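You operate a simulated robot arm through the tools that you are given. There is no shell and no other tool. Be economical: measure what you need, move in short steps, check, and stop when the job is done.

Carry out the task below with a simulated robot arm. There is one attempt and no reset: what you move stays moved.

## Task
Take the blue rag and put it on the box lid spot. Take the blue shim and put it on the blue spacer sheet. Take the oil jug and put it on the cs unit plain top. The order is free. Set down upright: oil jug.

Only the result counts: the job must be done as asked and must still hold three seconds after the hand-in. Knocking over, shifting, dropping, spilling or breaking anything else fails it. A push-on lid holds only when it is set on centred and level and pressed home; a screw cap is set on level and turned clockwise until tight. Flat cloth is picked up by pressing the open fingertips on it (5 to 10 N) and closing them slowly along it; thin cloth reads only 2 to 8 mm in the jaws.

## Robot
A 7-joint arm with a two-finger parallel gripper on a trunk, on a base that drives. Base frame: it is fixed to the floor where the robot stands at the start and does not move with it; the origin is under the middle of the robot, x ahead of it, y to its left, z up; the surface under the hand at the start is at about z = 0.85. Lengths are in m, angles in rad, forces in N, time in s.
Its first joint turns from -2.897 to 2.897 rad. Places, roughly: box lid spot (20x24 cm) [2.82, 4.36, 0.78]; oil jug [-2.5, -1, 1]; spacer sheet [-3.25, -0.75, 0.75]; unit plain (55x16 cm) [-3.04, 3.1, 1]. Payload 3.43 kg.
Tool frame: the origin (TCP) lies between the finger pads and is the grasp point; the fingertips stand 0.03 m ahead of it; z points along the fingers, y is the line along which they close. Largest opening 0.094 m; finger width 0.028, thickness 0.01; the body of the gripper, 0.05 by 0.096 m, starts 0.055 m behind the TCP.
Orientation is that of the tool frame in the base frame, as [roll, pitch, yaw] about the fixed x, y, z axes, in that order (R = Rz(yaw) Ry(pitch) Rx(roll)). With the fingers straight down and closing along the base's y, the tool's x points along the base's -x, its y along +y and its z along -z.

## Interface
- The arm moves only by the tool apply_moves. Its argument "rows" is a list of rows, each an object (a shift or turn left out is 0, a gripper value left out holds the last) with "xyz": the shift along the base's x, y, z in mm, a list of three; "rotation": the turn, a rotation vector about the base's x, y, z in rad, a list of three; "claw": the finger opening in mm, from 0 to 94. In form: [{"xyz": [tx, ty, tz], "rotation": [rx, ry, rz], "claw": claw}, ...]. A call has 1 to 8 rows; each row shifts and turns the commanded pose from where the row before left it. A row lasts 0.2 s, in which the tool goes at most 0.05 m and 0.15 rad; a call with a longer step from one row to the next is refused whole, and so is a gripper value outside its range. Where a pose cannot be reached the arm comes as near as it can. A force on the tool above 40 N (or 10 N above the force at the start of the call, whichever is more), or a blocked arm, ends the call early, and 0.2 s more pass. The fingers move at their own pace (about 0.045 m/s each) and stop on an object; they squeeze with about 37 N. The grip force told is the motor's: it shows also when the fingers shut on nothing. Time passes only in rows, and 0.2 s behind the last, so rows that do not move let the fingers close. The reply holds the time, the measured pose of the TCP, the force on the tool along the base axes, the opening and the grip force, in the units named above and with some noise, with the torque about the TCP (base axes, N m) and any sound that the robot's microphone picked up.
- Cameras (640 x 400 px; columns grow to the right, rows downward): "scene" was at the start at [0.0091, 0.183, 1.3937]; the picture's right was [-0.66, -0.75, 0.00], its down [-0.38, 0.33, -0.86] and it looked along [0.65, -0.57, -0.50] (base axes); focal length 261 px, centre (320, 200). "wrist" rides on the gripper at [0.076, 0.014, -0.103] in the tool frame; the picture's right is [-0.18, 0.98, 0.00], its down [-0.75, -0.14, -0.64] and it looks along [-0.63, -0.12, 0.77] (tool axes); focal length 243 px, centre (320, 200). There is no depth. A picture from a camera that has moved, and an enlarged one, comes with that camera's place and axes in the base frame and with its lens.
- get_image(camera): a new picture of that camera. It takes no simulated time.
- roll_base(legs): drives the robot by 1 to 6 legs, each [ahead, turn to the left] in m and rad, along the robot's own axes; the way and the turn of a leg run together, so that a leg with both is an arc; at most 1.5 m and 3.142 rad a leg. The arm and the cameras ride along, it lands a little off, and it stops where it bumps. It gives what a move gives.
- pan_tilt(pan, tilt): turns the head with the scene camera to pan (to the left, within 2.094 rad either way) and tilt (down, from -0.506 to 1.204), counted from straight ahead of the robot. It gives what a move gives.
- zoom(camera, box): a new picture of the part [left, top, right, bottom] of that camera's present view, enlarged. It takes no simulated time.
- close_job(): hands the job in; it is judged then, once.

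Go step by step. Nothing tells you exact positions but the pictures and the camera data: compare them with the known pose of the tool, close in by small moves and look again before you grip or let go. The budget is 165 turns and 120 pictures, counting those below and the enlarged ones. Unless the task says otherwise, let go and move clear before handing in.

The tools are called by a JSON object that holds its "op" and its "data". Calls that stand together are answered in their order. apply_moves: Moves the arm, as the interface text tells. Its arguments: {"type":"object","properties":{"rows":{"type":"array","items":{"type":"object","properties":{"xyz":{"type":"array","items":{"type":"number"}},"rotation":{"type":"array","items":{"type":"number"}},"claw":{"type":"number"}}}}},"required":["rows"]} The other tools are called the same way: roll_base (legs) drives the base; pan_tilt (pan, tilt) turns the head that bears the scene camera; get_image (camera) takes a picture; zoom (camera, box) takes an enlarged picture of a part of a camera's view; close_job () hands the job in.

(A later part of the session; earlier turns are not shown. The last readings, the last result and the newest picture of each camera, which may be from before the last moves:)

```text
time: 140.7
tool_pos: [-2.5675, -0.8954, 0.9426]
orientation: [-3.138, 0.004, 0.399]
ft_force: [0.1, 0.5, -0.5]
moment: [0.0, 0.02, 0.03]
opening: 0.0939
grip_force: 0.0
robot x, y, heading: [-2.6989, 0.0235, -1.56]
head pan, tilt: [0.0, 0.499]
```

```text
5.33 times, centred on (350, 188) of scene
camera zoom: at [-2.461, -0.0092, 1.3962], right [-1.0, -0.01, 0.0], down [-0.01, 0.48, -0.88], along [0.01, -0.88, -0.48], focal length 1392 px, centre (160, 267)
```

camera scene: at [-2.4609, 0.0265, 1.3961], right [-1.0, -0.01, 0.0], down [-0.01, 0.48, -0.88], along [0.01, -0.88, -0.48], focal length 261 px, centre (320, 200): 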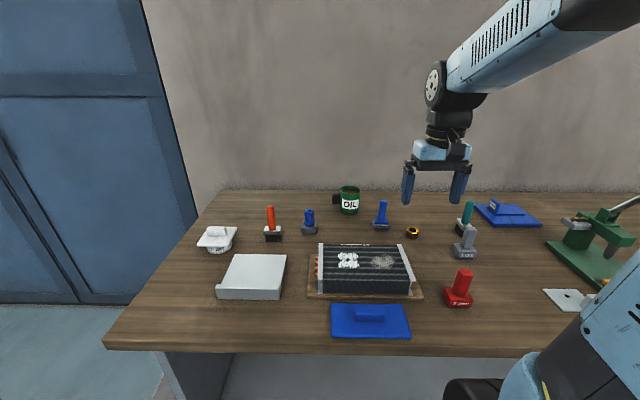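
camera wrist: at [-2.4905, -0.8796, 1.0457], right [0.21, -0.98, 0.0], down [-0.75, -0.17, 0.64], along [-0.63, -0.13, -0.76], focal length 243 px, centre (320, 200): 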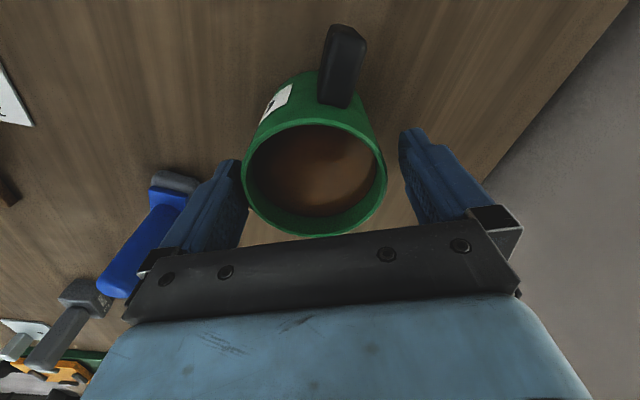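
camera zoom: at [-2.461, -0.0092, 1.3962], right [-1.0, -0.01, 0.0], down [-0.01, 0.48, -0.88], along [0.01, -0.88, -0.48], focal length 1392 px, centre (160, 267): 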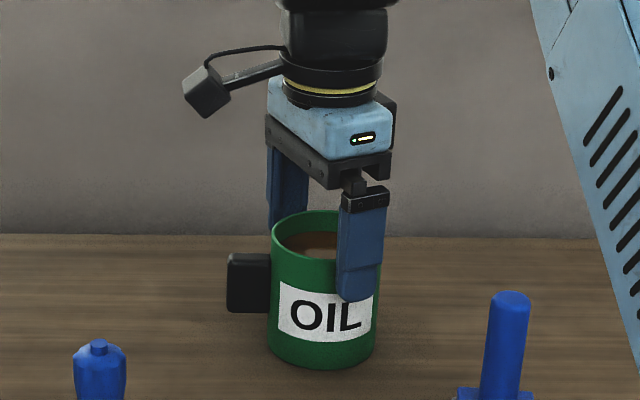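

Both fingers are outside the jug. A small shift to centre, then down and a gentle close.

{"op": "apply_moves", "data": {"rows": [{"xyz": [-1, 4, 0]}, {"xyz": [0, 0, -15]}, {"xyz": [0, 0, -20]}, {"xyz": [0, 0, -17]}, {}]}}

{"op": "apply_moves", "data": {"rows": [{"claw": 90}, {"claw": 86}, {"claw": 82}, {"claw": 76}, {"claw": 70}, {}, {}]}}

{"op": "get_image", "data": {"camera": "wrist"}}

```text
time: 141.9
tool_pos: [-2.5686, -0.8915, 0.8925]
orientation: [-3.137, 0.002, 0.399]
ft_force: [-0.4, 0.2, -0.1]
moment: [-0.02, 0.0, 0.04]
opening: 0.094
grip_force: 0.0
robot x, y, heading: [-2.6981, 0.0242, -1.557]
head pan, tilt: [0.0, 0.499]
```

```text
time: 143.5
tool_pos: [-2.5693, -0.8907, 0.8921]
orientation: [-3.136, 0.001, 0.401]
ft_force: [0.8, -2.6, 1.1]
moment: [-0.26, -0.07, 0.0]
opening: 0.0788
grip_force: 36.6
robot x, y, heading: [-2.6941, 0.0204, -1.557]
head pan, tilt: [0.0, 0.499]
```

```text
49 pictures are left
camera wrist: at [-2.4918, -0.8759, 0.9946], right [0.21, -0.98, 0.0], down [-0.75, -0.16, 0.64], along [-0.63, -0.13, -0.76], focal length 243 px, centre (320, 200)
```

wrist: 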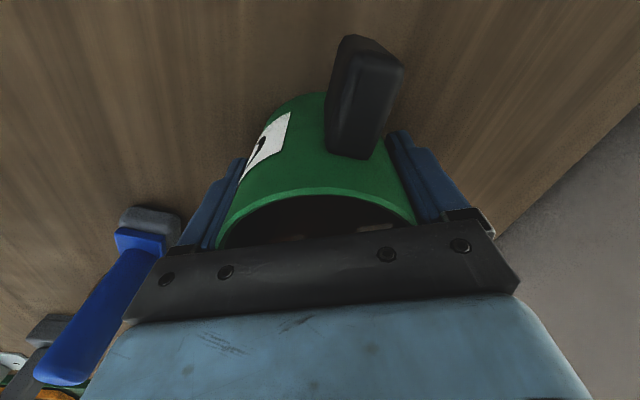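

Gripped at 79 mm. Lifting slowly and smoothly.

{"op": "apply_moves", "data": {"rows": [{"xyz": [0, 0, 2]}, {"xyz": [0, 0, 4]}, {"xyz": [0, 0, 7]}, {"xyz": [0, 0, 10]}, {"xyz": [0, 0, 12]}, {"xyz": [0, 0, 12]}, {"xyz": [0, 0, 12]}, {"xyz": [0, 0, 12]}]}}

{"op": "apply_moves", "data": {"rows": [{"xyz": [0, 0, 12]}, {"xyz": [0, 2, 14]}, {"xyz": [0, 4, 14]}, {"xyz": [0, 6, 14]}, {"xyz": [-2, 8, 14]}, {"xyz": [-2, 10, 14]}, {"xyz": [-2, 12, 14]}, {"xyz": [-3, 14, 14]}]}}

{"op": "zoom", "data": {"camera": "scene", "box": [280, 100, 440, 220]}}

```text
time: 145.3
tool_pos: [-2.5687, -0.8908, 0.9639]
orientation: [-3.137, 0.003, 0.4]
ft_force: [-0.3, -0.4, -3.9]
moment: [0.01, 0.06, -0.03]
opening: 0.0785
grip_force: 37.1
robot x, y, heading: [-2.6947, 0.0177, -1.56]
head pan, tilt: [0.0, 0.499]
```

```text
time: 147.1
tool_pos: [-2.5782, -0.8355, 1.0731]
orientation: [-3.136, 0.003, 0.399]
ft_force: [-0.2, 0.0, -5.6]
moment: [0.03, 0.04, 0.0]
opening: 0.0787
grip_force: 37.0
robot x, y, heading: [-2.6975, 0.0222, -1.559]
head pan, tilt: [0.0, 0.499]
```

```text
3.33 times, centred on (360, 160) of scene
camera zoom: at [-2.4609, -0.0096, 1.3961], right [-1.0, -0.01, 0.0], down [-0.01, 0.48, -0.88], along [0.01, -0.88, -0.48], focal length 870 px, centre (187, 333)
```

zoom: 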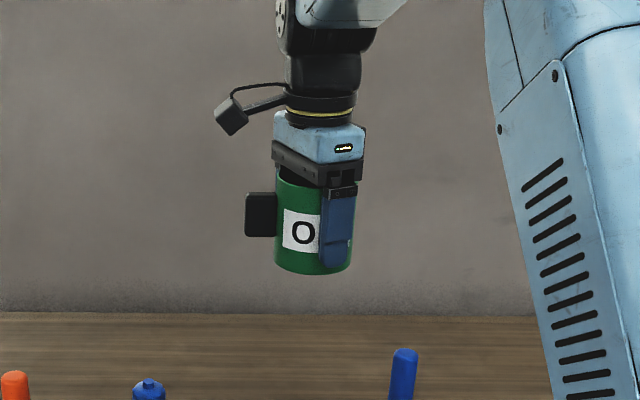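

The jug is level and weighs about 5 N. I'll retract it gently for driving.

{"op": "apply_moves", "data": {"rows": [{"xyz": [-3, 15, 10]}, {"xyz": [-3, 17, 6]}, {"xyz": [-3, 18, 4]}, {"xyz": [-3, 18, 0]}, {"xyz": [-3, 18, 0]}, {"xyz": [-3, 18, 0]}, {"xyz": [-3, 18, 0]}, {"xyz": [-3, 18, 0]}]}}

{"op": "apply_moves", "data": {"rows": [{"xyz": [-3, 18, 0]}, {"xyz": [-3, 18, 0]}, {"xyz": [-3, 18, 0]}, {"xyz": [-3, 16, 0]}, {"xyz": [-3, 14, 0]}, {"xyz": [-3, 10, 0]}, {"xyz": [0, 5, 0]}, {}]}}

{"op": "roll_base", "data": {"legs": [[-0.25, 0], [-0.25, 0]]}}

{"op": "pan_tilt", "data": {"pan": -2.05, "tilt": 0.25}}

{"op": "get_image", "data": {"camera": "scene"}}

```text
time: 148.9
tool_pos: [-2.6018, -0.6935, 1.0929]
orientation: [-3.137, 0.004, 0.402]
ft_force: [-0.8, 0.0, -4.5]
moment: [0.05, 0.03, 0.01]
opening: 0.0784
grip_force: 37.0
robot x, y, heading: [-2.6998, 0.0244, -1.563]
head pan, tilt: [0.0, 0.499]
```

```text
time: 150.7
tool_pos: [-2.6205, -0.597, 1.0938]
orientation: [-3.137, 0.003, 0.399]
ft_force: [-0.2, -1.5, -3.1]
moment: [0.03, 0.05, -0.01]
opening: 0.0786
grip_force: 36.8
robot x, y, heading: [-2.6917, 0.0236, -1.565]
head pan, tilt: [0.0, 0.499]
```

```text
time: 154.1
tool_pos: [-2.6261, -0.083, 1.0938]
orientation: [-3.138, 0.004, 0.399]
ft_force: [0.3, 0.3, -3.8]
moment: [-0.01, 0.05, 0.02]
opening: 0.0785
grip_force: 37.3
robot x, y, heading: [-2.7041, 0.5379, -1.558]
head pan, tilt: [0.0, 0.499]
```

```text
time: 156.0
tool_pos: [-2.6261, -0.0829, 1.0942]
orientation: [-3.136, 0.003, 0.398]
ft_force: [-0.5, -0.1, -4.6]
moment: [0.03, 0.04, 0.0]
opening: 0.0784
grip_force: 37.0
robot x, y, heading: [-2.7017, 0.5347, -1.557]
head pan, tilt: [-2.051, 0.25]
```

```text
47 pictures are left
camera scene: at [-2.5516, 0.637, 1.4194], right [0.45, 0.89, 0.0], down [0.22, -0.11, -0.97], along [-0.86, 0.44, -0.25], focal length 261 px, centre (320, 200)
```

scene: 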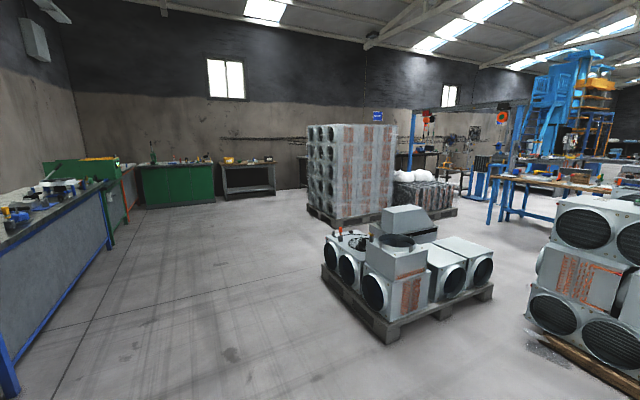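

The grey units stacked on pallets are the CS units; the target is likely the stack to the right of this view. I'll turn toward it in small steps and look.

{"op": "roll_base", "data": {"legs": [[0, -0.4], [0, -0.4], [0, -0.4], [0, -0.4]]}}

{"op": "pan_tilt", "data": {"pan": -1.3, "tilt": 0.3}}

{"op": "get_image", "data": {"camera": "scene"}}

```text
time: 160.1
tool_pos: [-3.2171, 0.1769, 1.0946]
orientation: [-3.136, 0.003, -0.686]
ft_force: [-0.5, -0.4, -3.2]
moment: [0.08, 0.0, -0.01]
opening: 0.0783
grip_force: 36.9
robot x, y, heading: [-2.6662, 0.4699, -2.688]
head pan, tilt: [-2.051, 0.25]
stopped in leg 3: the robot was blocked; the commanded pose is now the measured one
```

```text
time: 161.2
tool_pos: [-3.2183, 0.1768, 1.0954]
orientation: [-3.136, 0.004, -0.687]
ft_force: [0.0, -0.5, -4.5]
moment: [0.07, -0.01, 0.03]
opening: 0.0783
grip_force: 36.7
robot x, y, heading: [-2.6659, 0.4747, -2.686]
head pan, tilt: [-1.3, 0.3]
```

```text
46 pictures are left
camera scene: at [-2.5747, 0.3539, 1.4146], right [0.75, 0.66, 0.0], down [0.2, -0.22, -0.96], along [-0.63, 0.72, -0.3], focal length 261 px, centre (320, 200)
```

scene: 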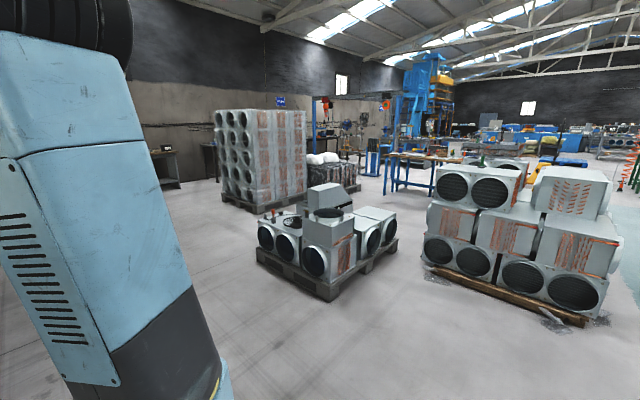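

The target is the top of the upper-left unit in the right-hand stack. Zooming, then driving toward it.

{"op": "zoom", "data": {"camera": "scene", "box": [410, 140, 640, 330]}}

{"op": "roll_base", "data": {"legs": [[0, -0.35], [0, -0.35], [0, -0.35], [0, -0.35]]}}

```text
2.11 times, centred on (525, 235) of scene
camera zoom: at [-2.5747, 0.3539, 1.4146], right [0.75, 0.66, 0.0], down [0.2, -0.22, -0.96], along [-0.63, 0.72, -0.3], focal length 549 px, centre (-112, 126)
```

zoom: 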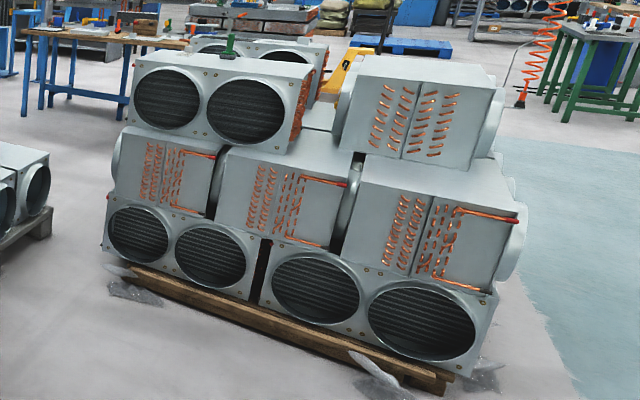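

```text
time: 165.2
tool_pos: [-3.2067, 0.7876, 1.0961]
orientation: [-3.136, 0.004, -1.716]
ft_force: [0.5, 0.4, -4.3]
moment: [0.08, -0.05, 0.0]
opening: 0.0779
grip_force: 37.1
robot x, y, heading: [-2.7052, 0.4151, 2.528]
head pan, tilt: [-1.3, 0.3]
stopped in leg 3: the robot was blocked; the commanded pose is now the measured one
```

The top of that two-fan unit looks clear apart from a green item on it. I'll turn further and drive up to the stack.

{"op": "roll_base", "data": {"legs": [[0, -0.27], [0, -0.27], [0, -0.25]]}}

{"op": "pan_tilt", "data": {"pan": 0.0, "tilt": 0.4}}

{"op": "get_image", "data": {"camera": "scene"}}

```text
time: 168.5
tool_pos: [-2.7947, 1.0372, 1.0955]
orientation: [-3.135, 0.003, -2.502]
ft_force: [0.8, -0.5, -4.6]
moment: [0.03, -0.03, 0.02]
opening: 0.0778
grip_force: 37.4
robot x, y, heading: [-2.7598, 0.4064, 1.749]
head pan, tilt: [-1.3, 0.3]
```

```text
time: 170.0
tool_pos: [-2.7954, 1.037, 1.0955]
orientation: [-3.136, 0.002, -2.498]
ft_force: [0.4, 0.7, -4.1]
moment: [0.0, -0.03, -0.01]
opening: 0.0776
grip_force: 36.9
robot x, y, heading: [-2.7597, 0.4075, 1.75]
head pan, tilt: [0.0, 0.4]
```

```text
44 pictures are left
camera scene: at [-2.9945, 0.396, 1.4053], right [0.98, 0.18, 0.0], down [0.07, -0.38, -0.92], along [-0.16, 0.91, -0.39], focal length 261 px, centre (320, 200)
```

scene: 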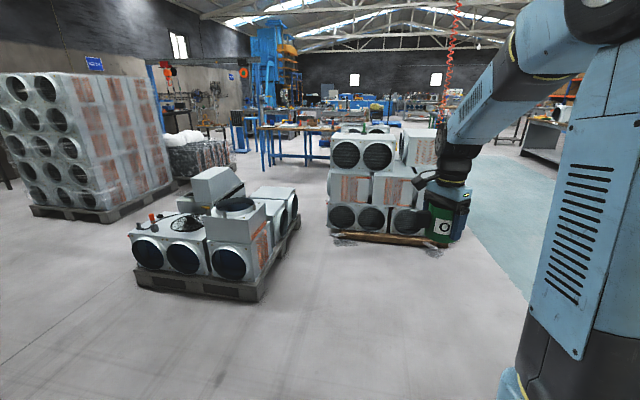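

The way is clear. Driving ahead.

{"op": "roll_base", "data": {"legs": [[0.6, 0], [0.6, -0.05]]}}

{"op": "get_image", "data": {"camera": "scene"}}

```text
time: 176.5
tool_pos: [-2.9802, 2.2217, 1.0965]
orientation: [-3.135, 0.002, -2.531]
ft_force: [0.3, -1.6, -5.3]
moment: [-0.04, -0.01, 0.0]
opening: 0.0776
grip_force: 36.8
robot x, y, heading: [-2.9633, 1.5927, 1.725]
head pan, tilt: [0.0, 0.4]
```

```text
43 pictures are left
camera scene: at [-3.2003, 1.5881, 1.4053], right [0.99, 0.15, 0.0], down [0.06, -0.39, -0.92], along [-0.14, 0.91, -0.39], focal length 261 px, centre (320, 200)
```

scene: 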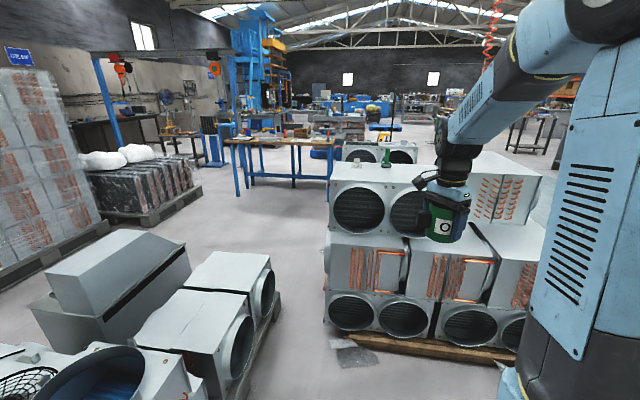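

The unit top is at z ≈ 1.01, with a green item on it. I'll zoom in to understand the top surface.

{"op": "zoom", "data": {"camera": "scene", "box": [320, 130, 480, 230]}}

```text
4.00 times, centred on (400, 180) of scene
camera zoom: at [-3.2003, 1.5881, 1.4053], right [0.99, 0.15, 0.0], down [0.06, -0.39, -0.92], along [-0.14, 0.91, -0.39], focal length 1044 px, centre (0, 280)
```

zoom: 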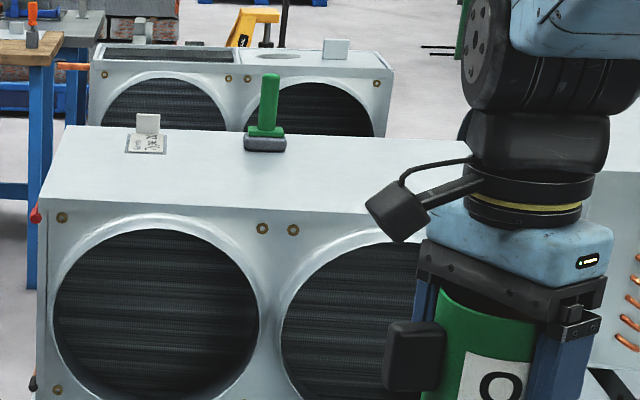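

Likely the plain strip is the clear front part of this unit's top, around (-3.04, 3.08). I'll drive closer and refine.

{"op": "roll_base", "data": {"legs": [[0.3, 0], [0.28, 0]]}}

{"op": "get_image", "data": {"camera": "scene"}}

{"op": "get_image", "data": {"camera": "wrist"}}

```text
time: 180.1
tool_pos: [-3.0652, 2.792, 1.0964]
orientation: [-3.137, 0.002, -2.535]
ft_force: [0.3, -0.9, -3.8]
moment: [-0.03, -0.03, -0.02]
opening: 0.0779
grip_force: 36.8
robot x, y, heading: [-3.048, 2.16, 1.717]
head pan, tilt: [0.0, 0.4]
```

```text
41 pictures are left
camera scene: at [-3.2863, 2.1577, 1.4053], right [0.99, 0.15, 0.0], down [0.06, -0.39, -0.92], along [-0.14, 0.91, -0.39], focal length 261 px, centre (320, 200)
```

scene: 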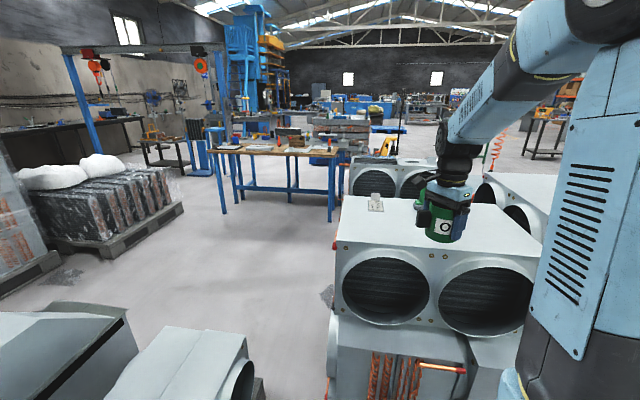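

```text
40 pictures are left
camera wrist: at [-3.1365, 2.7588, 1.1991], right [-0.41, 0.91, 0.0], down [0.7, 0.32, 0.64], along [0.59, 0.26, -0.76], focal length 243 px, centre (320, 200)
```

wrist: 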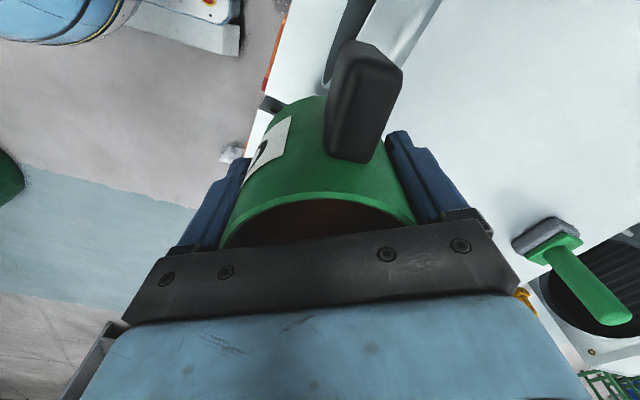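

The top measures z ≈ 0.978, spanning y 2.84–3.22, with the stamp at about (-3.04, 3.14). I'll place the jug on the clear front strip at about (-3.045, 2.97), extending slowly.

{"op": "apply_moves", "data": {"rows": [{"xyz": [1, 5, 0]}, {"xyz": [2, 10, 0]}, {"xyz": [2, 14, 0]}, {"xyz": [2, 16, 0]}, {"xyz": [2, 16, 0]}, {"xyz": [2, 16, 0]}, {"xyz": [2, 16, 0]}, {"xyz": [2, 16, 0]}]}}

{"op": "apply_moves", "data": {"rows": [{"xyz": [2, 16, 0]}, {"xyz": [2, 16, 0]}, {"xyz": [1, 16, 0]}, {"xyz": [0, 12, 0]}, {"xyz": [0, 6, -6]}, {"xyz": [0, 0, -10]}, {"xyz": [0, 0, -10]}, {"xyz": [0, 0, -5]}]}}

{"op": "zoom", "data": {"camera": "scene", "box": [320, 150, 560, 300]}}

{"op": "get_image", "data": {"camera": "wrist"}}

```text
time: 181.9
tool_pos: [-3.054, 2.9016, 1.0948]
orientation: [-3.139, 0.004, -2.534]
ft_force: [-0.4, -0.2, -4.1]
moment: [0.04, -0.07, -0.01]
opening: 0.0777
grip_force: 36.8
robot x, y, heading: [-3.0491, 2.1629, 1.716]
head pan, tilt: [0.0, 0.4]
```

```text
time: 183.7
tool_pos: [-3.0464, 2.9661, 1.0671]
orientation: [-3.137, 0.001, -2.535]
ft_force: [-0.7, 0.2, -3.8]
moment: [0.01, -0.04, 0.04]
opening: 0.0777
grip_force: 37.0
robot x, y, heading: [-3.0482, 2.1598, 1.719]
head pan, tilt: [0.0, 0.4]
```

```text
2.67 times, centred on (440, 225) of scene
camera zoom: at [-3.2864, 2.158, 1.4053], right [0.99, 0.15, 0.0], down [0.06, -0.39, -0.92], along [-0.14, 0.91, -0.39], focal length 696 px, centre (0, 133)
```

zoom: 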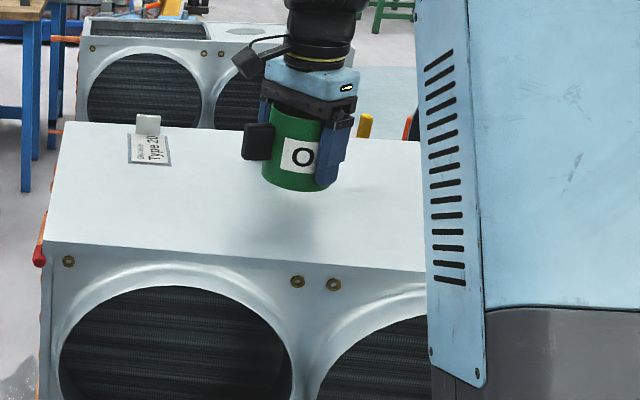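

```text
38 pictures are left
camera wrist: at [-3.1169, 2.9341, 1.1688], right [-0.41, 0.91, 0.0], down [0.7, 0.32, 0.64], along [0.59, 0.26, -0.76], focal length 243 px, centre (320, 200)
```

wrist: 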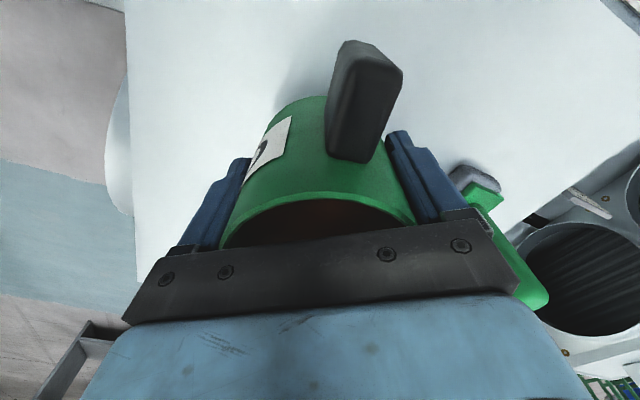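

There's ample clearance to the stamp. Lowering to contact in small steps.

{"op": "apply_moves", "data": {"rows": [{"xyz": [0, 0, -8]}, {"xyz": [0, 0, -10]}, {"xyz": [0, 0, -10]}, {"xyz": [0, 0, -6]}, {"xyz": [0, 0, -3]}, {}]}}

{"op": "apply_moves", "data": {"rows": [{"xyz": [0, 0, -2]}, {"xyz": [0, 0, -2]}, {"xyz": [0, 0, -2]}, {}]}}

{"op": "zoom", "data": {"camera": "scene", "box": [360, 150, 500, 260]}}

```text
time: 185.1
tool_pos: [-3.0457, 2.9675, 1.0305]
orientation: [-3.138, 0.007, -2.534]
ft_force: [-0.2, 4.8, 29.8]
moment: [0.22, 0.06, 0.05]
opening: 0.078
grip_force: 37.3
robot x, y, heading: [-3.0468, 2.1622, 1.72]
head pan, tilt: [0.0, 0.4]
```

```text
time: 186.1
tool_pos: [-3.046, 2.9656, 1.0254]
orientation: [-3.139, 0.002, -2.532]
ft_force: [-1.3, 11.2, 31.8]
moment: [0.51, 0.15, 0.03]
opening: 0.078
grip_force: 36.9
robot x, y, heading: [-3.0504, 2.1597, 1.723]
head pan, tilt: [0.0, 0.4]
```

```text
3.64 times, centred on (430, 205) of scene
camera zoom: at [-3.2864, 2.1569, 1.4053], right [0.99, 0.15, 0.0], down [0.06, -0.38, -0.92], along [-0.14, 0.91, -0.39], focal length 949 px, centre (-80, 182)
```

zoom: 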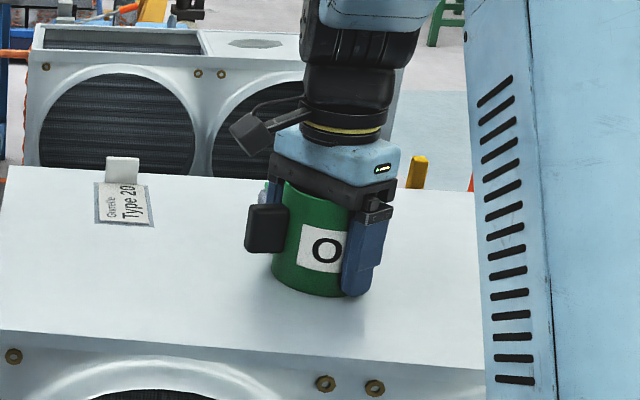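

It's in contact. I'll ease the pressure before opening.

{"op": "apply_moves", "data": {"rows": [{"xyz": [0, 0, 2]}, {"xyz": [0, 0, 2]}, {}]}}

```text
time: 186.9
tool_pos: [-3.0437, 2.9655, 1.0254]
orientation: [-3.133, 0.001, -2.533]
ft_force: [-0.6, 0.3, -4.6]
moment: [-0.04, -0.04, 0.0]
opening: 0.0779
grip_force: 37.7
robot x, y, heading: [-3.0472, 2.1627, 1.718]
head pan, tilt: [0.0, 0.4]
```

{"op": "apply_moves", "data": {"rows": [{"xyz": [0, 0, -1]}, {"xyz": [0, 0, -1]}, {}]}}

```text
time: 187.7
tool_pos: [-3.0444, 2.965, 1.0251]
orientation: [-3.137, 0.005, -2.534]
ft_force: [3.1, 1.3, 4.4]
moment: [0.31, 0.03, -0.13]
opening: 0.0781
grip_force: 37.2
robot x, y, heading: [-3.0523, 2.1611, 1.717]
head pan, tilt: [0.0, 0.4]
```

The jug now rests on the top with light contact. Opening slowly and rising straight up.

{"op": "apply_moves", "data": {"rows": [{"claw": 82}, {"claw": 86}, {"claw": 90}, {"claw": 94}, {}, {}]}}

{"op": "get_image", "data": {"camera": "wrist"}}

{"op": "zoom", "data": {"camera": "scene", "box": [360, 150, 500, 260]}}

```text
time: 189.1
tool_pos: [-3.0476, 2.9649, 1.024]
orientation: [-3.136, 0.004, -2.535]
ft_force: [0.4, 1.4, 8.5]
moment: [0.09, 0.25, -0.08]
opening: 0.0937
grip_force: 0.1
robot x, y, heading: [-3.0488, 2.1626, 1.719]
head pan, tilt: [0.0, 0.4]
```

```text
36 pictures are left
camera wrist: at [-3.1168, 2.9328, 1.1275], right [-0.41, 0.91, 0.0], down [0.7, 0.32, 0.64], along [0.59, 0.26, -0.76], focal length 243 px, centre (320, 200)
```

wrist: 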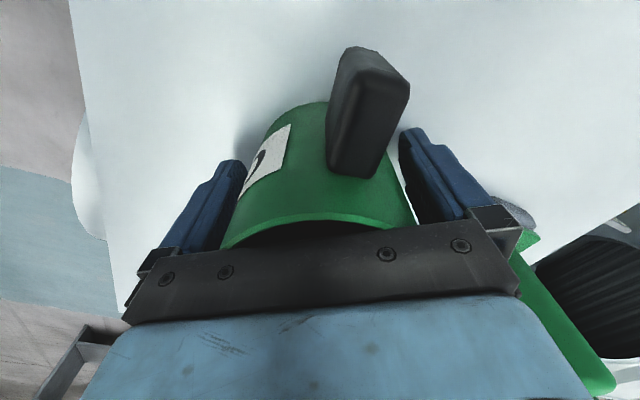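

```text
3.64 times, centred on (430, 205) of scene
camera zoom: at [-3.2863, 2.1575, 1.4053], right [0.99, 0.15, 0.0], down [0.06, -0.39, -0.92], along [-0.14, 0.91, -0.39], focal length 949 px, centre (-80, 182)
```

zoom: 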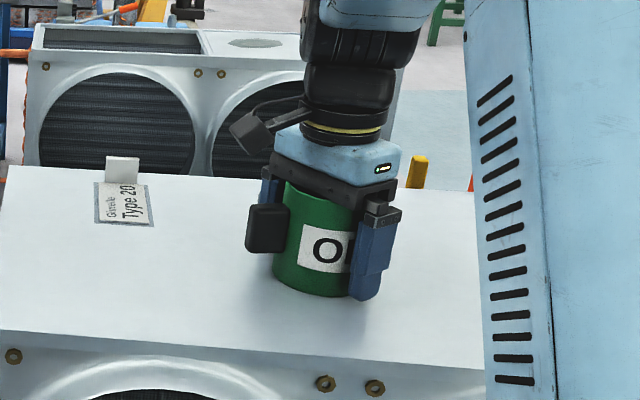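

The jug stands free. Rising straight up clear of it.

{"op": "apply_moves", "data": {"rows": [{"xyz": [0, 0, 6]}, {"xyz": [0, 0, 15]}, {"xyz": [0, 0, 25]}, {"xyz": [0, 0, 30]}, {"xyz": [0, 0, 40]}, {"xyz": [0, -10, 40]}, {"xyz": [0, -40, 10]}, {"xyz": [0, -45, 0]}]}}

{"op": "get_image", "data": {"camera": "scene"}}

```text
time: 190.9
tool_pos: [-3.0504, 2.8727, 1.1879]
orientation: [-3.134, 0.002, -2.534]
ft_force: [0.2, 0.3, -1.3]
moment: [-0.02, 0.01, -0.02]
opening: 0.0938
grip_force: 0.1
robot x, y, heading: [-3.0468, 2.1603, 1.722]
head pan, tilt: [0.0, 0.4]
```

```text
34 pictures are left
camera scene: at [-3.2864, 2.1585, 1.4053], right [0.99, 0.15, 0.0], down [0.06, -0.39, -0.92], along [-0.14, 0.91, -0.39], focal length 261 px, centre (320, 200)
```

scene: 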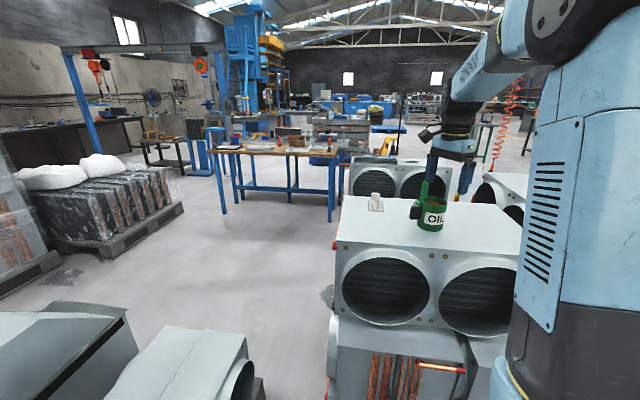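

The jug stands upright on the unit. Next is the rag: I'll back away from the stack and turn toward the first bench.

{"op": "roll_base", "data": {"legs": [[-0.56, 0], [-0.56, 0], [-0.56, 0], [0, -0.35], [0, -0.35], [0, -0.35]]}}

{"op": "roll_base", "data": {"legs": [[0, -0.3], [0, -0.3], [0, -0.3]]}}

```text
time: 203.9
tool_pos: [-2.2012, 0.8731, 1.1901]
orientation: [-3.139, 0.001, 2.752]
ft_force: [-0.6, 1.4, 0.7]
moment: [-0.06, -0.06, 0.02]
opening: 0.0938
grip_force: 0.2
robot x, y, heading: [-2.8478, 0.5446, 0.73]
head pan, tilt: [0.0, 0.4]
stopped in leg 6: the robot was blocked; the commanded pose is now the measured one
```

```text
time: 207.6
tool_pos: [-2.1925, 0.2397, 1.1892]
orientation: [-3.135, 0.002, 1.845]
ft_force: [0.6, 0.5, -0.1]
moment: [-0.05, 0.05, -0.03]
opening: 0.0938
grip_force: 0.1
robot x, y, heading: [-2.8389, 0.6121, -0.189]
head pan, tilt: [0.0, 0.4]
```

{"op": "roll_base", "data": {"legs": [[0, -0.2], [0.6, 0], [0.62, 0], [0, 0.28], [0.65, 0], [0.65, 0]]}}

{"op": "pan_tilt", "data": {"pan": 0.0, "tilt": 0.6}}

{"op": "get_image", "data": {"camera": "scene"}}

```text
time: 222.5
tool_pos: [0.2569, -0.3472, 1.1901]
orientation: [-3.138, 0.002, 1.908]
ft_force: [-0.6, -0.6, 0.5]
moment: [-0.03, 0.02, 0.02]
opening: 0.0939
grip_force: 0.1
robot x, y, heading: [-0.4094, -0.0213, -0.127]
head pan, tilt: [0.0, 0.4]
```

```text
time: 223.2
tool_pos: [0.2555, -0.3468, 1.1917]
orientation: [-3.137, 0.001, 1.908]
ft_force: [0.8, -0.4, -0.1]
moment: [0.0, 0.0, -0.01]
opening: 0.0942
grip_force: 0.0
robot x, y, heading: [-0.4104, -0.0205, -0.119]
head pan, tilt: [0.0, 0.6]
```

```text
33 pictures are left
camera scene: at [-0.3533, 0.2062, 1.3872], right [-0.12, -0.99, 0.0], down [-0.56, 0.07, -0.83], along [0.82, -0.1, -0.56], focal length 261 px, centre (320, 200)
```

scene: 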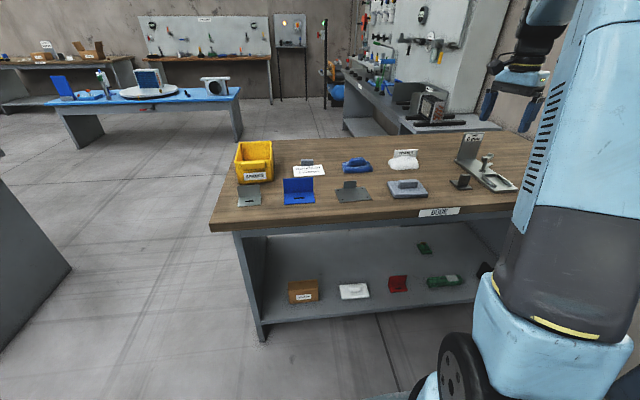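

The rag is at about (0.658, -0.077). I'll drive up and bring the gripper above it.

{"op": "roll_base", "data": {"legs": [[0.32, 0.0]]}}

{"op": "apply_moves", "data": {"rows": [{"xyz": [5, 40, -10], "rotation": [0, 0, 0.14]}, {"xyz": [5, 40, -10], "rotation": [0, 0, 0.14]}, {"xyz": [5, 40, -10], "rotation": [0, 0, 0.14]}, {"xyz": [5, 40, -10], "rotation": [0, 0, 0.14]}, {"xyz": [5, 40, -10], "rotation": [0, 0, 0.14]}, {"xyz": [5, 40, -10], "rotation": [0, 0, 0.14]}, {"xyz": [5, 40, -10], "rotation": [0, 0, 0.14]}, {"xyz": [0, 20, -10], "rotation": [0, 0, 0.13]}]}}

{"op": "get_image", "data": {"camera": "wrist"}}

```text
time: 225.4
tool_pos: [0.5723, -0.3815, 1.1908]
orientation: [-3.138, 0.003, 1.913]
ft_force: [0.2, 0.1, -0.5]
moment: [-0.03, 0.0, 0.01]
opening: 0.094
grip_force: 0.0
robot x, y, heading: [-0.0958, -0.0576, -0.12]
head pan, tilt: [0.0, 0.6]
```

```text
time: 227.2
tool_pos: [0.6086, -0.0816, 1.1123]
orientation: [-3.138, 0.002, 3.024]
ft_force: [-0.6, 1.0, -0.5]
moment: [0.03, -0.01, -0.02]
opening: 0.0936
grip_force: 0.1
robot x, y, heading: [-0.0979, -0.0621, -0.123]
head pan, tilt: [0.0, 0.6]
```

```text
32 pictures are left
camera wrist: at [0.5341, -0.0599, 1.2149], right [0.3, 0.95, 0.0], down [0.73, -0.23, 0.64], along [0.61, -0.19, -0.77], focal length 243 px, centre (320, 200)
```

wrist: 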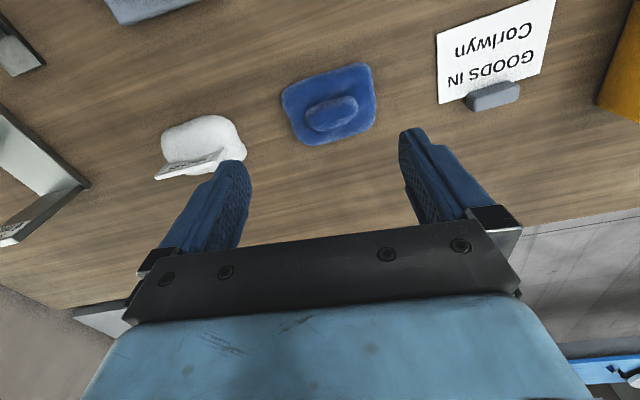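

The rag's ridge runs along y, centred at (0.653, -0.08). I'll rotate to close across it and descend.

{"op": "apply_moves", "data": {"rows": [{"xyz": [6, 0, 0], "rotation": [0, 0, -0.145]}, {"xyz": [6, 0, 0], "rotation": [0, 0, -0.145]}, {"xyz": [6, 0, 0], "rotation": [0, 0, -0.145]}, {"xyz": [6, 0, 0], "rotation": [0, 0, -0.145]}, {"xyz": [6, 0, 0], "rotation": [0, 0, -0.145]}, {"xyz": [6, 0, 0], "rotation": [0, 0, -0.145]}, {"xyz": [6, 0, 0], "rotation": [0, 0, -0.145]}, {"rotation": [0, 0, -0.145], "claw": 70}]}}

{"op": "apply_moves", "data": {"rows": [{"rotation": [0, 0, -0.145], "xyz": [0, 0, -30]}, {"rotation": [0, 0, -0.145], "xyz": [0, 0, -40]}, {"xyz": [0, 0, -40]}, {}]}}

{"op": "get_image", "data": {"camera": "wrist"}}

```text
time: 229.0
tool_pos: [0.6504, -0.0823, 1.1118]
orientation: [-3.136, 0.003, 1.861]
ft_force: [0.5, -0.3, -0.7]
moment: [0.01, 0.01, 0.02]
opening: 0.0698
grip_force: 0.0
robot x, y, heading: [-0.0975, -0.0612, -0.118]
head pan, tilt: [0.0, 0.6]
```

```text
time: 230.0
tool_pos: [0.6484, -0.0794, 1.0012]
orientation: [-3.139, 0.002, 1.573]
ft_force: [0.5, 0.1, 0.4]
moment: [-0.01, 0.01, 0.04]
opening: 0.0701
grip_force: 0.1
robot x, y, heading: [-0.0969, -0.0609, -0.118]
head pan, tilt: [0.0, 0.6]
```

```text
31 pictures are left
camera wrist: at [0.664, -0.0049, 1.1039], right [0.98, -0.18, 0.0], down [-0.14, -0.75, 0.64], along [-0.12, -0.63, -0.77], focal length 243 px, centre (320, 200)
```

wrist: 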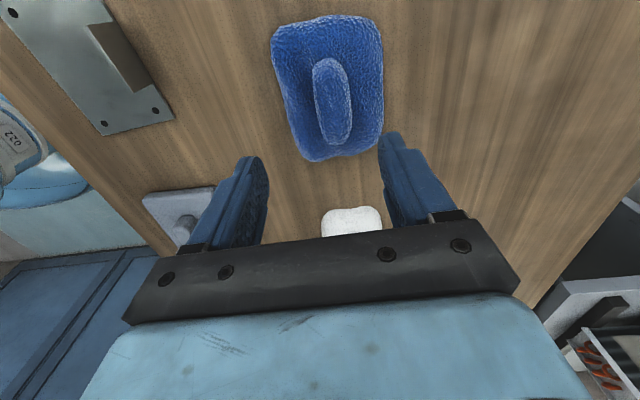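

Correcting to (0.661, -0.08) and descending until the fingertips press lightly on the cloth.

{"op": "apply_moves", "data": {"rows": [{"xyz": [12, -1, -30], "claw": 60}, {"xyz": [0, 0, -40]}, {"xyz": [0, 0, -25]}, {"xyz": [0, 0, -5]}, {}]}}

{"op": "apply_moves", "data": {"rows": [{"xyz": [0, 0, -4]}, {"xyz": [0, 0, -4]}, {}]}}

{"op": "get_image", "data": {"camera": "wrist"}}

```text
time: 231.2
tool_pos: [0.6599, -0.0825, 0.9006]
orientation: [-3.138, 0.002, 1.574]
ft_force: [0.5, -0.4, 0.0]
moment: [0.02, -0.02, 0.01]
opening: 0.0602
grip_force: 0.1
robot x, y, heading: [-0.0994, -0.0584, -0.115]
head pan, tilt: [0.0, 0.6]
```

```text
time: 231.8
tool_pos: [0.6635, -0.0829, 0.9006]
orientation: [3.136, 0.001, 1.573]
ft_force: [0.3, 1.4, 10.7]
moment: [-0.05, 0.09, -0.06]
opening: 0.059
grip_force: 0.1
robot x, y, heading: [-0.0973, -0.0584, -0.12]
head pan, tilt: [0.0, 0.6]
stopped in row 3: the force on the tool passed its limit at 65 N (the readings are from after the stop); the commanded pose is now the measured one
```

```text
30 pictures are left
camera wrist: at [0.6771, -0.0067, 1.0022], right [0.98, -0.18, 0.01], down [-0.14, -0.75, 0.64], along [-0.11, -0.63, -0.77], focal length 243 px, centre (320, 200)
```

wrist: 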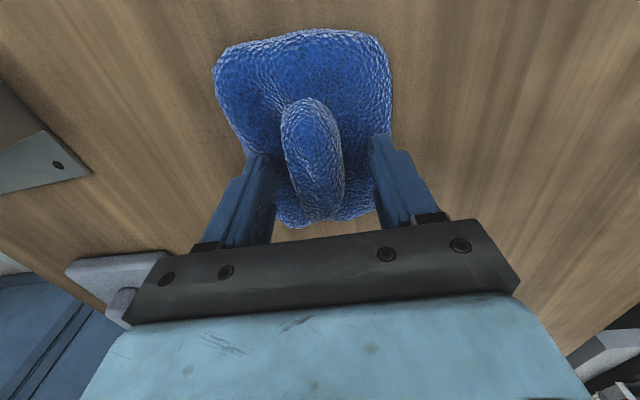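

Pressing at about 10 N with the ridge between the fingers. Closing slowly.

{"op": "apply_moves", "data": {"rows": [{"claw": 50}, {"claw": 42}, {"claw": 34}, {"claw": 26}, {"claw": 16}, {"claw": 6}, {"claw": 0}, {}]}}

{"op": "apply_moves", "data": {"rows": [{"xyz": [0, 0, 3]}, {"xyz": [0, 0, 5]}, {"xyz": [0, 0, 8]}, {"xyz": [0, 0, 10]}, {"xyz": [0, 0, 12]}, {"xyz": [0, 0, 12]}, {"xyz": [0, 0, 12]}, {}]}}

{"op": "get_image", "data": {"camera": "wrist"}}

```text
time: 233.5
tool_pos: [0.6636, -0.0817, 0.9008]
orientation: [3.135, -0.001, 1.573]
ft_force: [-0.1, 0.4, 16.6]
moment: [-0.03, 0.44, 0.01]
opening: 0.0261
grip_force: 17.2
robot x, y, heading: [-0.1001, -0.0584, -0.114]
head pan, tilt: [0.0, 0.6]
stopped in row 8: the force on the tool passed its limit at 44 N (the readings are from after the stop); the commanded pose is now the measured one
```

```text
time: 235.3
tool_pos: [0.6625, -0.0832, 0.9618]
orientation: [3.14, 0.001, 1.574]
ft_force: [0.2, 0.3, -0.4]
moment: [0.01, 0.01, 0.03]
opening: 0.0252
grip_force: 37.2
robot x, y, heading: [-0.0939, -0.0626, -0.117]
head pan, tilt: [0.0, 0.6]
```

```text
29 pictures are left
camera wrist: at [0.6766, -0.0078, 1.0641], right [0.98, -0.18, 0.0], down [-0.14, -0.75, 0.64], along [-0.11, -0.63, -0.77], focal length 243 px, centre (320, 200)
```

wrist: 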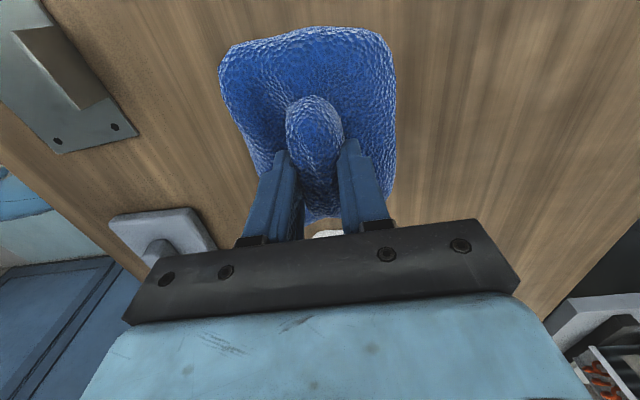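

The rag is lifted. I'll raise it, back out and look toward the box lid spot.

{"op": "apply_moves", "data": {"rows": [{"xyz": [0, 0, 12]}, {"xyz": [-4, 0, 16]}, {"xyz": [-6, 0, 20]}, {"xyz": [-8, 0, 20]}, {"xyz": [-8, 0, 20]}, {"xyz": [-8, 0, 20]}, {"xyz": [-6, 0, 14]}, {"xyz": [0, 0, 8]}]}}

{"op": "roll_base", "data": {"legs": [[-0.25, 0], [-0.25, 0], [0, 0.35], [0, 0.35], [0, 0.3]]}}

{"op": "pan_tilt", "data": {"pan": 0.1, "tilt": 0.3}}

{"op": "get_image", "data": {"camera": "scene"}}

```text
time: 237.1
tool_pos: [0.6231, -0.083, 1.0921]
orientation: [3.135, 0.0, 1.571]
ft_force: [-0.7, 0.3, -0.1]
moment: [0.0, 0.03, 0.0]
opening: 0.0251
grip_force: 37.0
robot x, y, heading: [-0.0967, -0.0606, -0.12]
head pan, tilt: [0.0, 0.6]
```

```text
time: 243.8
tool_pos: [-0.199, 0.6021, 1.0929]
orientation: [3.138, 0.001, 2.61]
ft_force: [0.6, -1.1, 0.3]
moment: [0.04, -0.04, 0.03]
opening: 0.021
grip_force: 37.0
robot x, y, heading: [-0.5341, -0.0437, 0.889]
head pan, tilt: [0.0, 0.6]
```

```text
time: 244.6
tool_pos: [-0.1976, 0.6021, 1.0931]
orientation: [3.138, -0.001, 2.611]
ft_force: [0.2, -0.9, -0.1]
moment: [0.03, 0.02, 0.01]
opening: 0.0213
grip_force: 37.1
robot x, y, heading: [-0.5313, -0.0449, 0.886]
head pan, tilt: [0.099, 0.3]
```

```text
28 pictures are left
camera scene: at [-0.7019, 0.134, 1.4145], right [0.83, -0.55, 0.0], down [-0.16, -0.25, -0.95], along [0.53, 0.8, -0.3], focal length 261 px, centre (320, 200)
```

scene: 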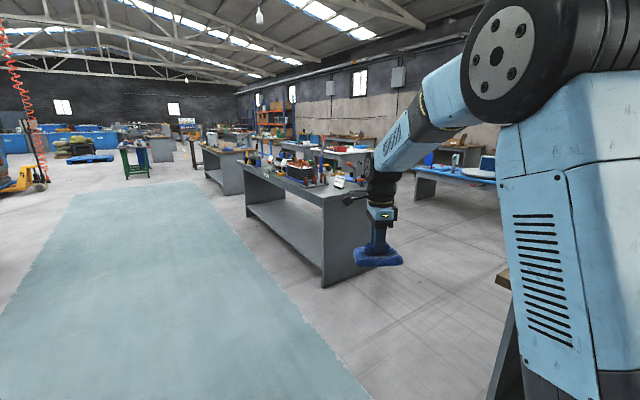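

{"op": "zoom", "data": {"camera": "scene", "box": [230, 110, 430, 235]}}

```text
3.20 times, centred on (330, 172) of scene
camera zoom: at [-0.7019, 0.134, 1.4145], right [0.83, -0.55, 0.0], down [-0.16, -0.25, -0.95], along [0.53, 0.8, -0.3], focal length 835 px, centre (288, 288)
```

zoom: 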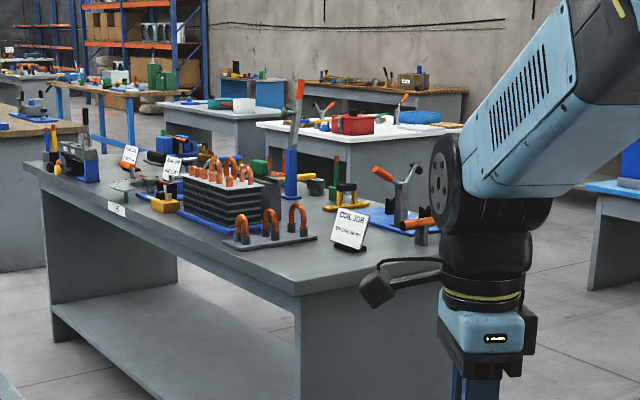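

The target table is the white one beyond the COIL JOB bench. I'll go along the lane between the benches.

{"op": "roll_base", "data": {"legs": [[0, 0.31], [0.6, 0], [0.57, 0], [0, -0.4], [0, -0.4], [0, -0.38]]}}

{"op": "get_image", "data": {"camera": "scene"}}

```text
time: 256.1
tool_pos: [0.617, 1.2437, 1.0934]
orientation: [3.135, 0.001, 1.773]
ft_force: [0.0, 0.1, -0.9]
moment: [-0.08, 0.0, 0.0]
opening: 0.0209
grip_force: 37.3
robot x, y, heading: [-0.0918, 1.142, 0.008]
head pan, tilt: [0.099, 0.3]
stopped in leg 6: the robot was blocked; the commanded pose is now the measured one
```

```text
26 pictures are left
camera scene: at [-0.0621, 1.3866, 1.4145], right [0.11, -0.99, 0.0], down [-0.29, -0.03, -0.96], along [0.95, 0.1, -0.3], focal length 261 px, centre (320, 200)
```

scene: 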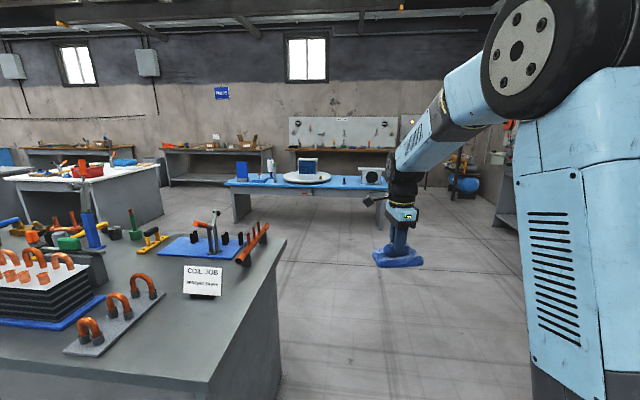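

The lane is clear. Continuing ahead, then turning left toward the white table.

{"op": "roll_base", "data": {"legs": [[0.8, 0], [0.8, 0.0], [0, 0.4], [0, 0.4], [0, 0.4]]}}

{"op": "get_image", "data": {"camera": "scene"}}

```text
time: 268.7
tool_pos: [1.6874, 1.8738, 1.0934]
orientation: [3.139, 0.001, 2.945]
ft_force: [0.7, 0.0, 0.0]
moment: [0.04, 0.04, 0.0]
opening: 0.021
grip_force: 36.6
robot x, y, heading: [1.5856, 1.1481, 1.203]
head pan, tilt: [0.099, 0.3]
stopped in leg 5: the robot was blocked; the commanded pose is now the measured one
```

```text
25 pictures are left
camera scene: at [1.3674, 1.2623, 1.4146], right [0.96, -0.26, 0.0], down [-0.08, -0.29, -0.96], along [0.25, 0.92, -0.3], focal length 261 px, centre (320, 200)
```

scene: 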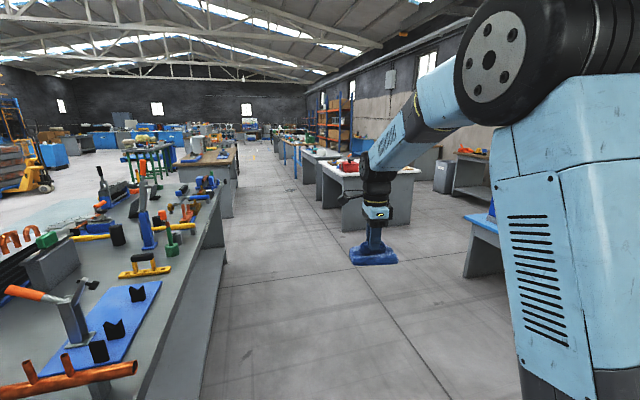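

The lane to the white table's left side is clear. Driving up to about y = 3.6.

{"op": "roll_base", "data": {"legs": [[0, 0.23], [0.85, 0], [0.85, 0], [0.8, 0]]}}

{"op": "pan_tilt", "data": {"pan": -0.7, "tilt": 0.45}}

{"op": "get_image", "data": {"camera": "scene"}}

```text
time: 282.6
tool_pos: [1.8019, 4.427, 1.0936]
orientation: [3.139, 0.002, -3.082]
ft_force: [-0.6, 0.5, -0.8]
moment: [-0.03, 0.05, 0.0]
opening: 0.021
grip_force: 36.8
robot x, y, heading: [1.8779, 3.6985, 1.461]
head pan, tilt: [0.099, 0.3]
```

```text
time: 283.7
tool_pos: [1.802, 4.4266, 1.0946]
orientation: [3.138, 0.002, -3.084]
ft_force: [0.2, -1.0, -0.5]
moment: [0.01, 0.01, 0.01]
opening: 0.0212
grip_force: 36.9
robot x, y, heading: [1.8804, 3.6948, 1.453]
head pan, tilt: [-0.7, 0.45]
```

```text
24 pictures are left
camera scene: at [1.7065, 3.726, 1.4007], right [0.69, -0.73, 0.0], down [-0.32, -0.3, -0.9], along [0.65, 0.62, -0.44], focal length 261 px, centre (320, 200)
```

scene: 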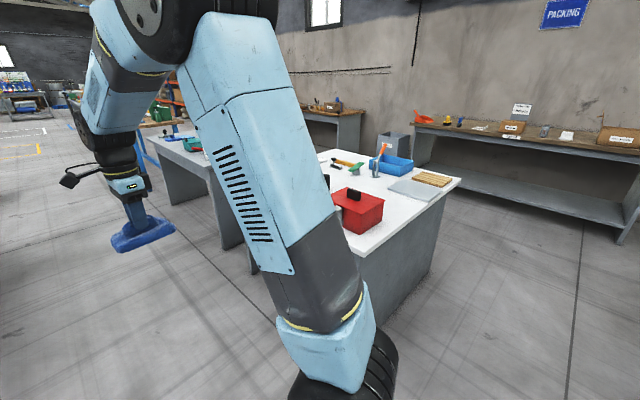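

{"op": "zoom", "data": {"camera": "scene", "box": [310, 130, 470, 240]}}

```text
3.64 times, centred on (390, 185) of scene
camera zoom: at [1.7065, 3.726, 1.4007], right [0.69, -0.73, 0.0], down [-0.32, -0.3, -0.9], along [0.65, 0.62, -0.44], focal length 949 px, centre (66, 254)
```

zoom: 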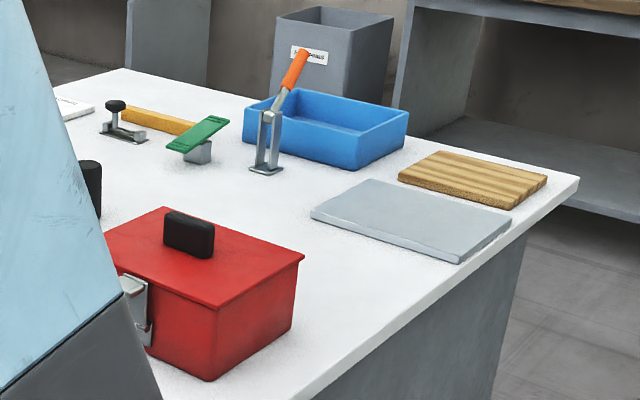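

There are several candidates: a red box with a 19×24 cm lid, a grey slab, and perhaps a spot hidden behind the box. I'll drive alongside and view the table from another angle.

{"op": "roll_base", "data": {"legs": [[0.6, 0], [0, -0.4], [0, -0.4], [0, -0.4], [0, -0.25]]}}

{"op": "pan_tilt", "data": {"pan": -0.1, "tilt": 0.6}}

{"op": "get_image", "data": {"camera": "scene"}}

```text
time: 291.2
tool_pos: [2.6026, 4.6375, 1.0952]
orientation: [3.136, 0.003, 2.012]
ft_force: [-0.1, 0.9, -0.2]
moment: [-0.04, -0.02, -0.03]
opening: 0.021
grip_force: 37.1
robot x, y, heading: [1.9334, 4.3762, 0.232]
head pan, tilt: [-0.7, 0.45]
stopped in leg 4: the robot was blocked; the commanded pose is now the measured one
```

```text
time: 292.2
tool_pos: [2.6035, 4.6386, 1.0946]
orientation: [3.139, 0.001, 2.013]
ft_force: [-0.2, 0.8, -0.5]
moment: [-0.02, -0.04, 0.01]
opening: 0.0209
grip_force: 37.2
robot x, y, heading: [1.9301, 4.3727, 0.229]
head pan, tilt: [-0.099, 0.6]
```

```text
22 pictures are left
camera scene: at [1.9076, 4.599, 1.3871], right [0.13, -0.99, 0.0], down [-0.56, -0.07, -0.82], along [0.82, 0.11, -0.57], focal length 261 px, centre (320, 200)
```

scene: 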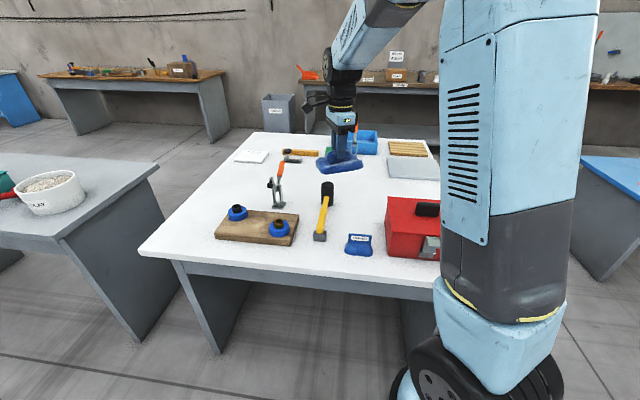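

{"op": "zoom", "data": {"camera": "scene", "box": [320, 120, 460, 270]}}

```text
2.67 times, centred on (390, 195) of scene
camera zoom: at [1.9076, 4.599, 1.3871], right [0.13, -0.99, 0.0], down [-0.56, -0.07, -0.82], along [0.82, 0.11, -0.57], focal length 696 px, centre (133, 213)
```

zoom: 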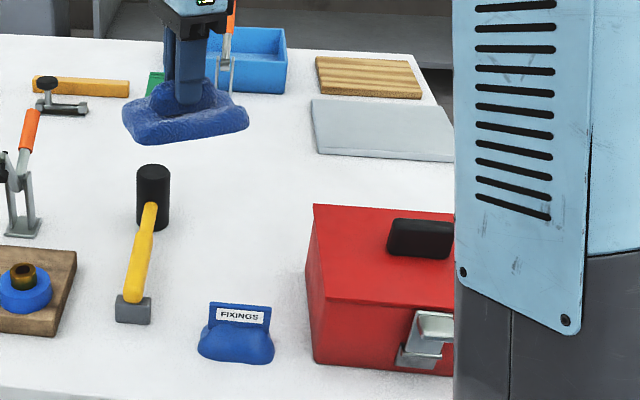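

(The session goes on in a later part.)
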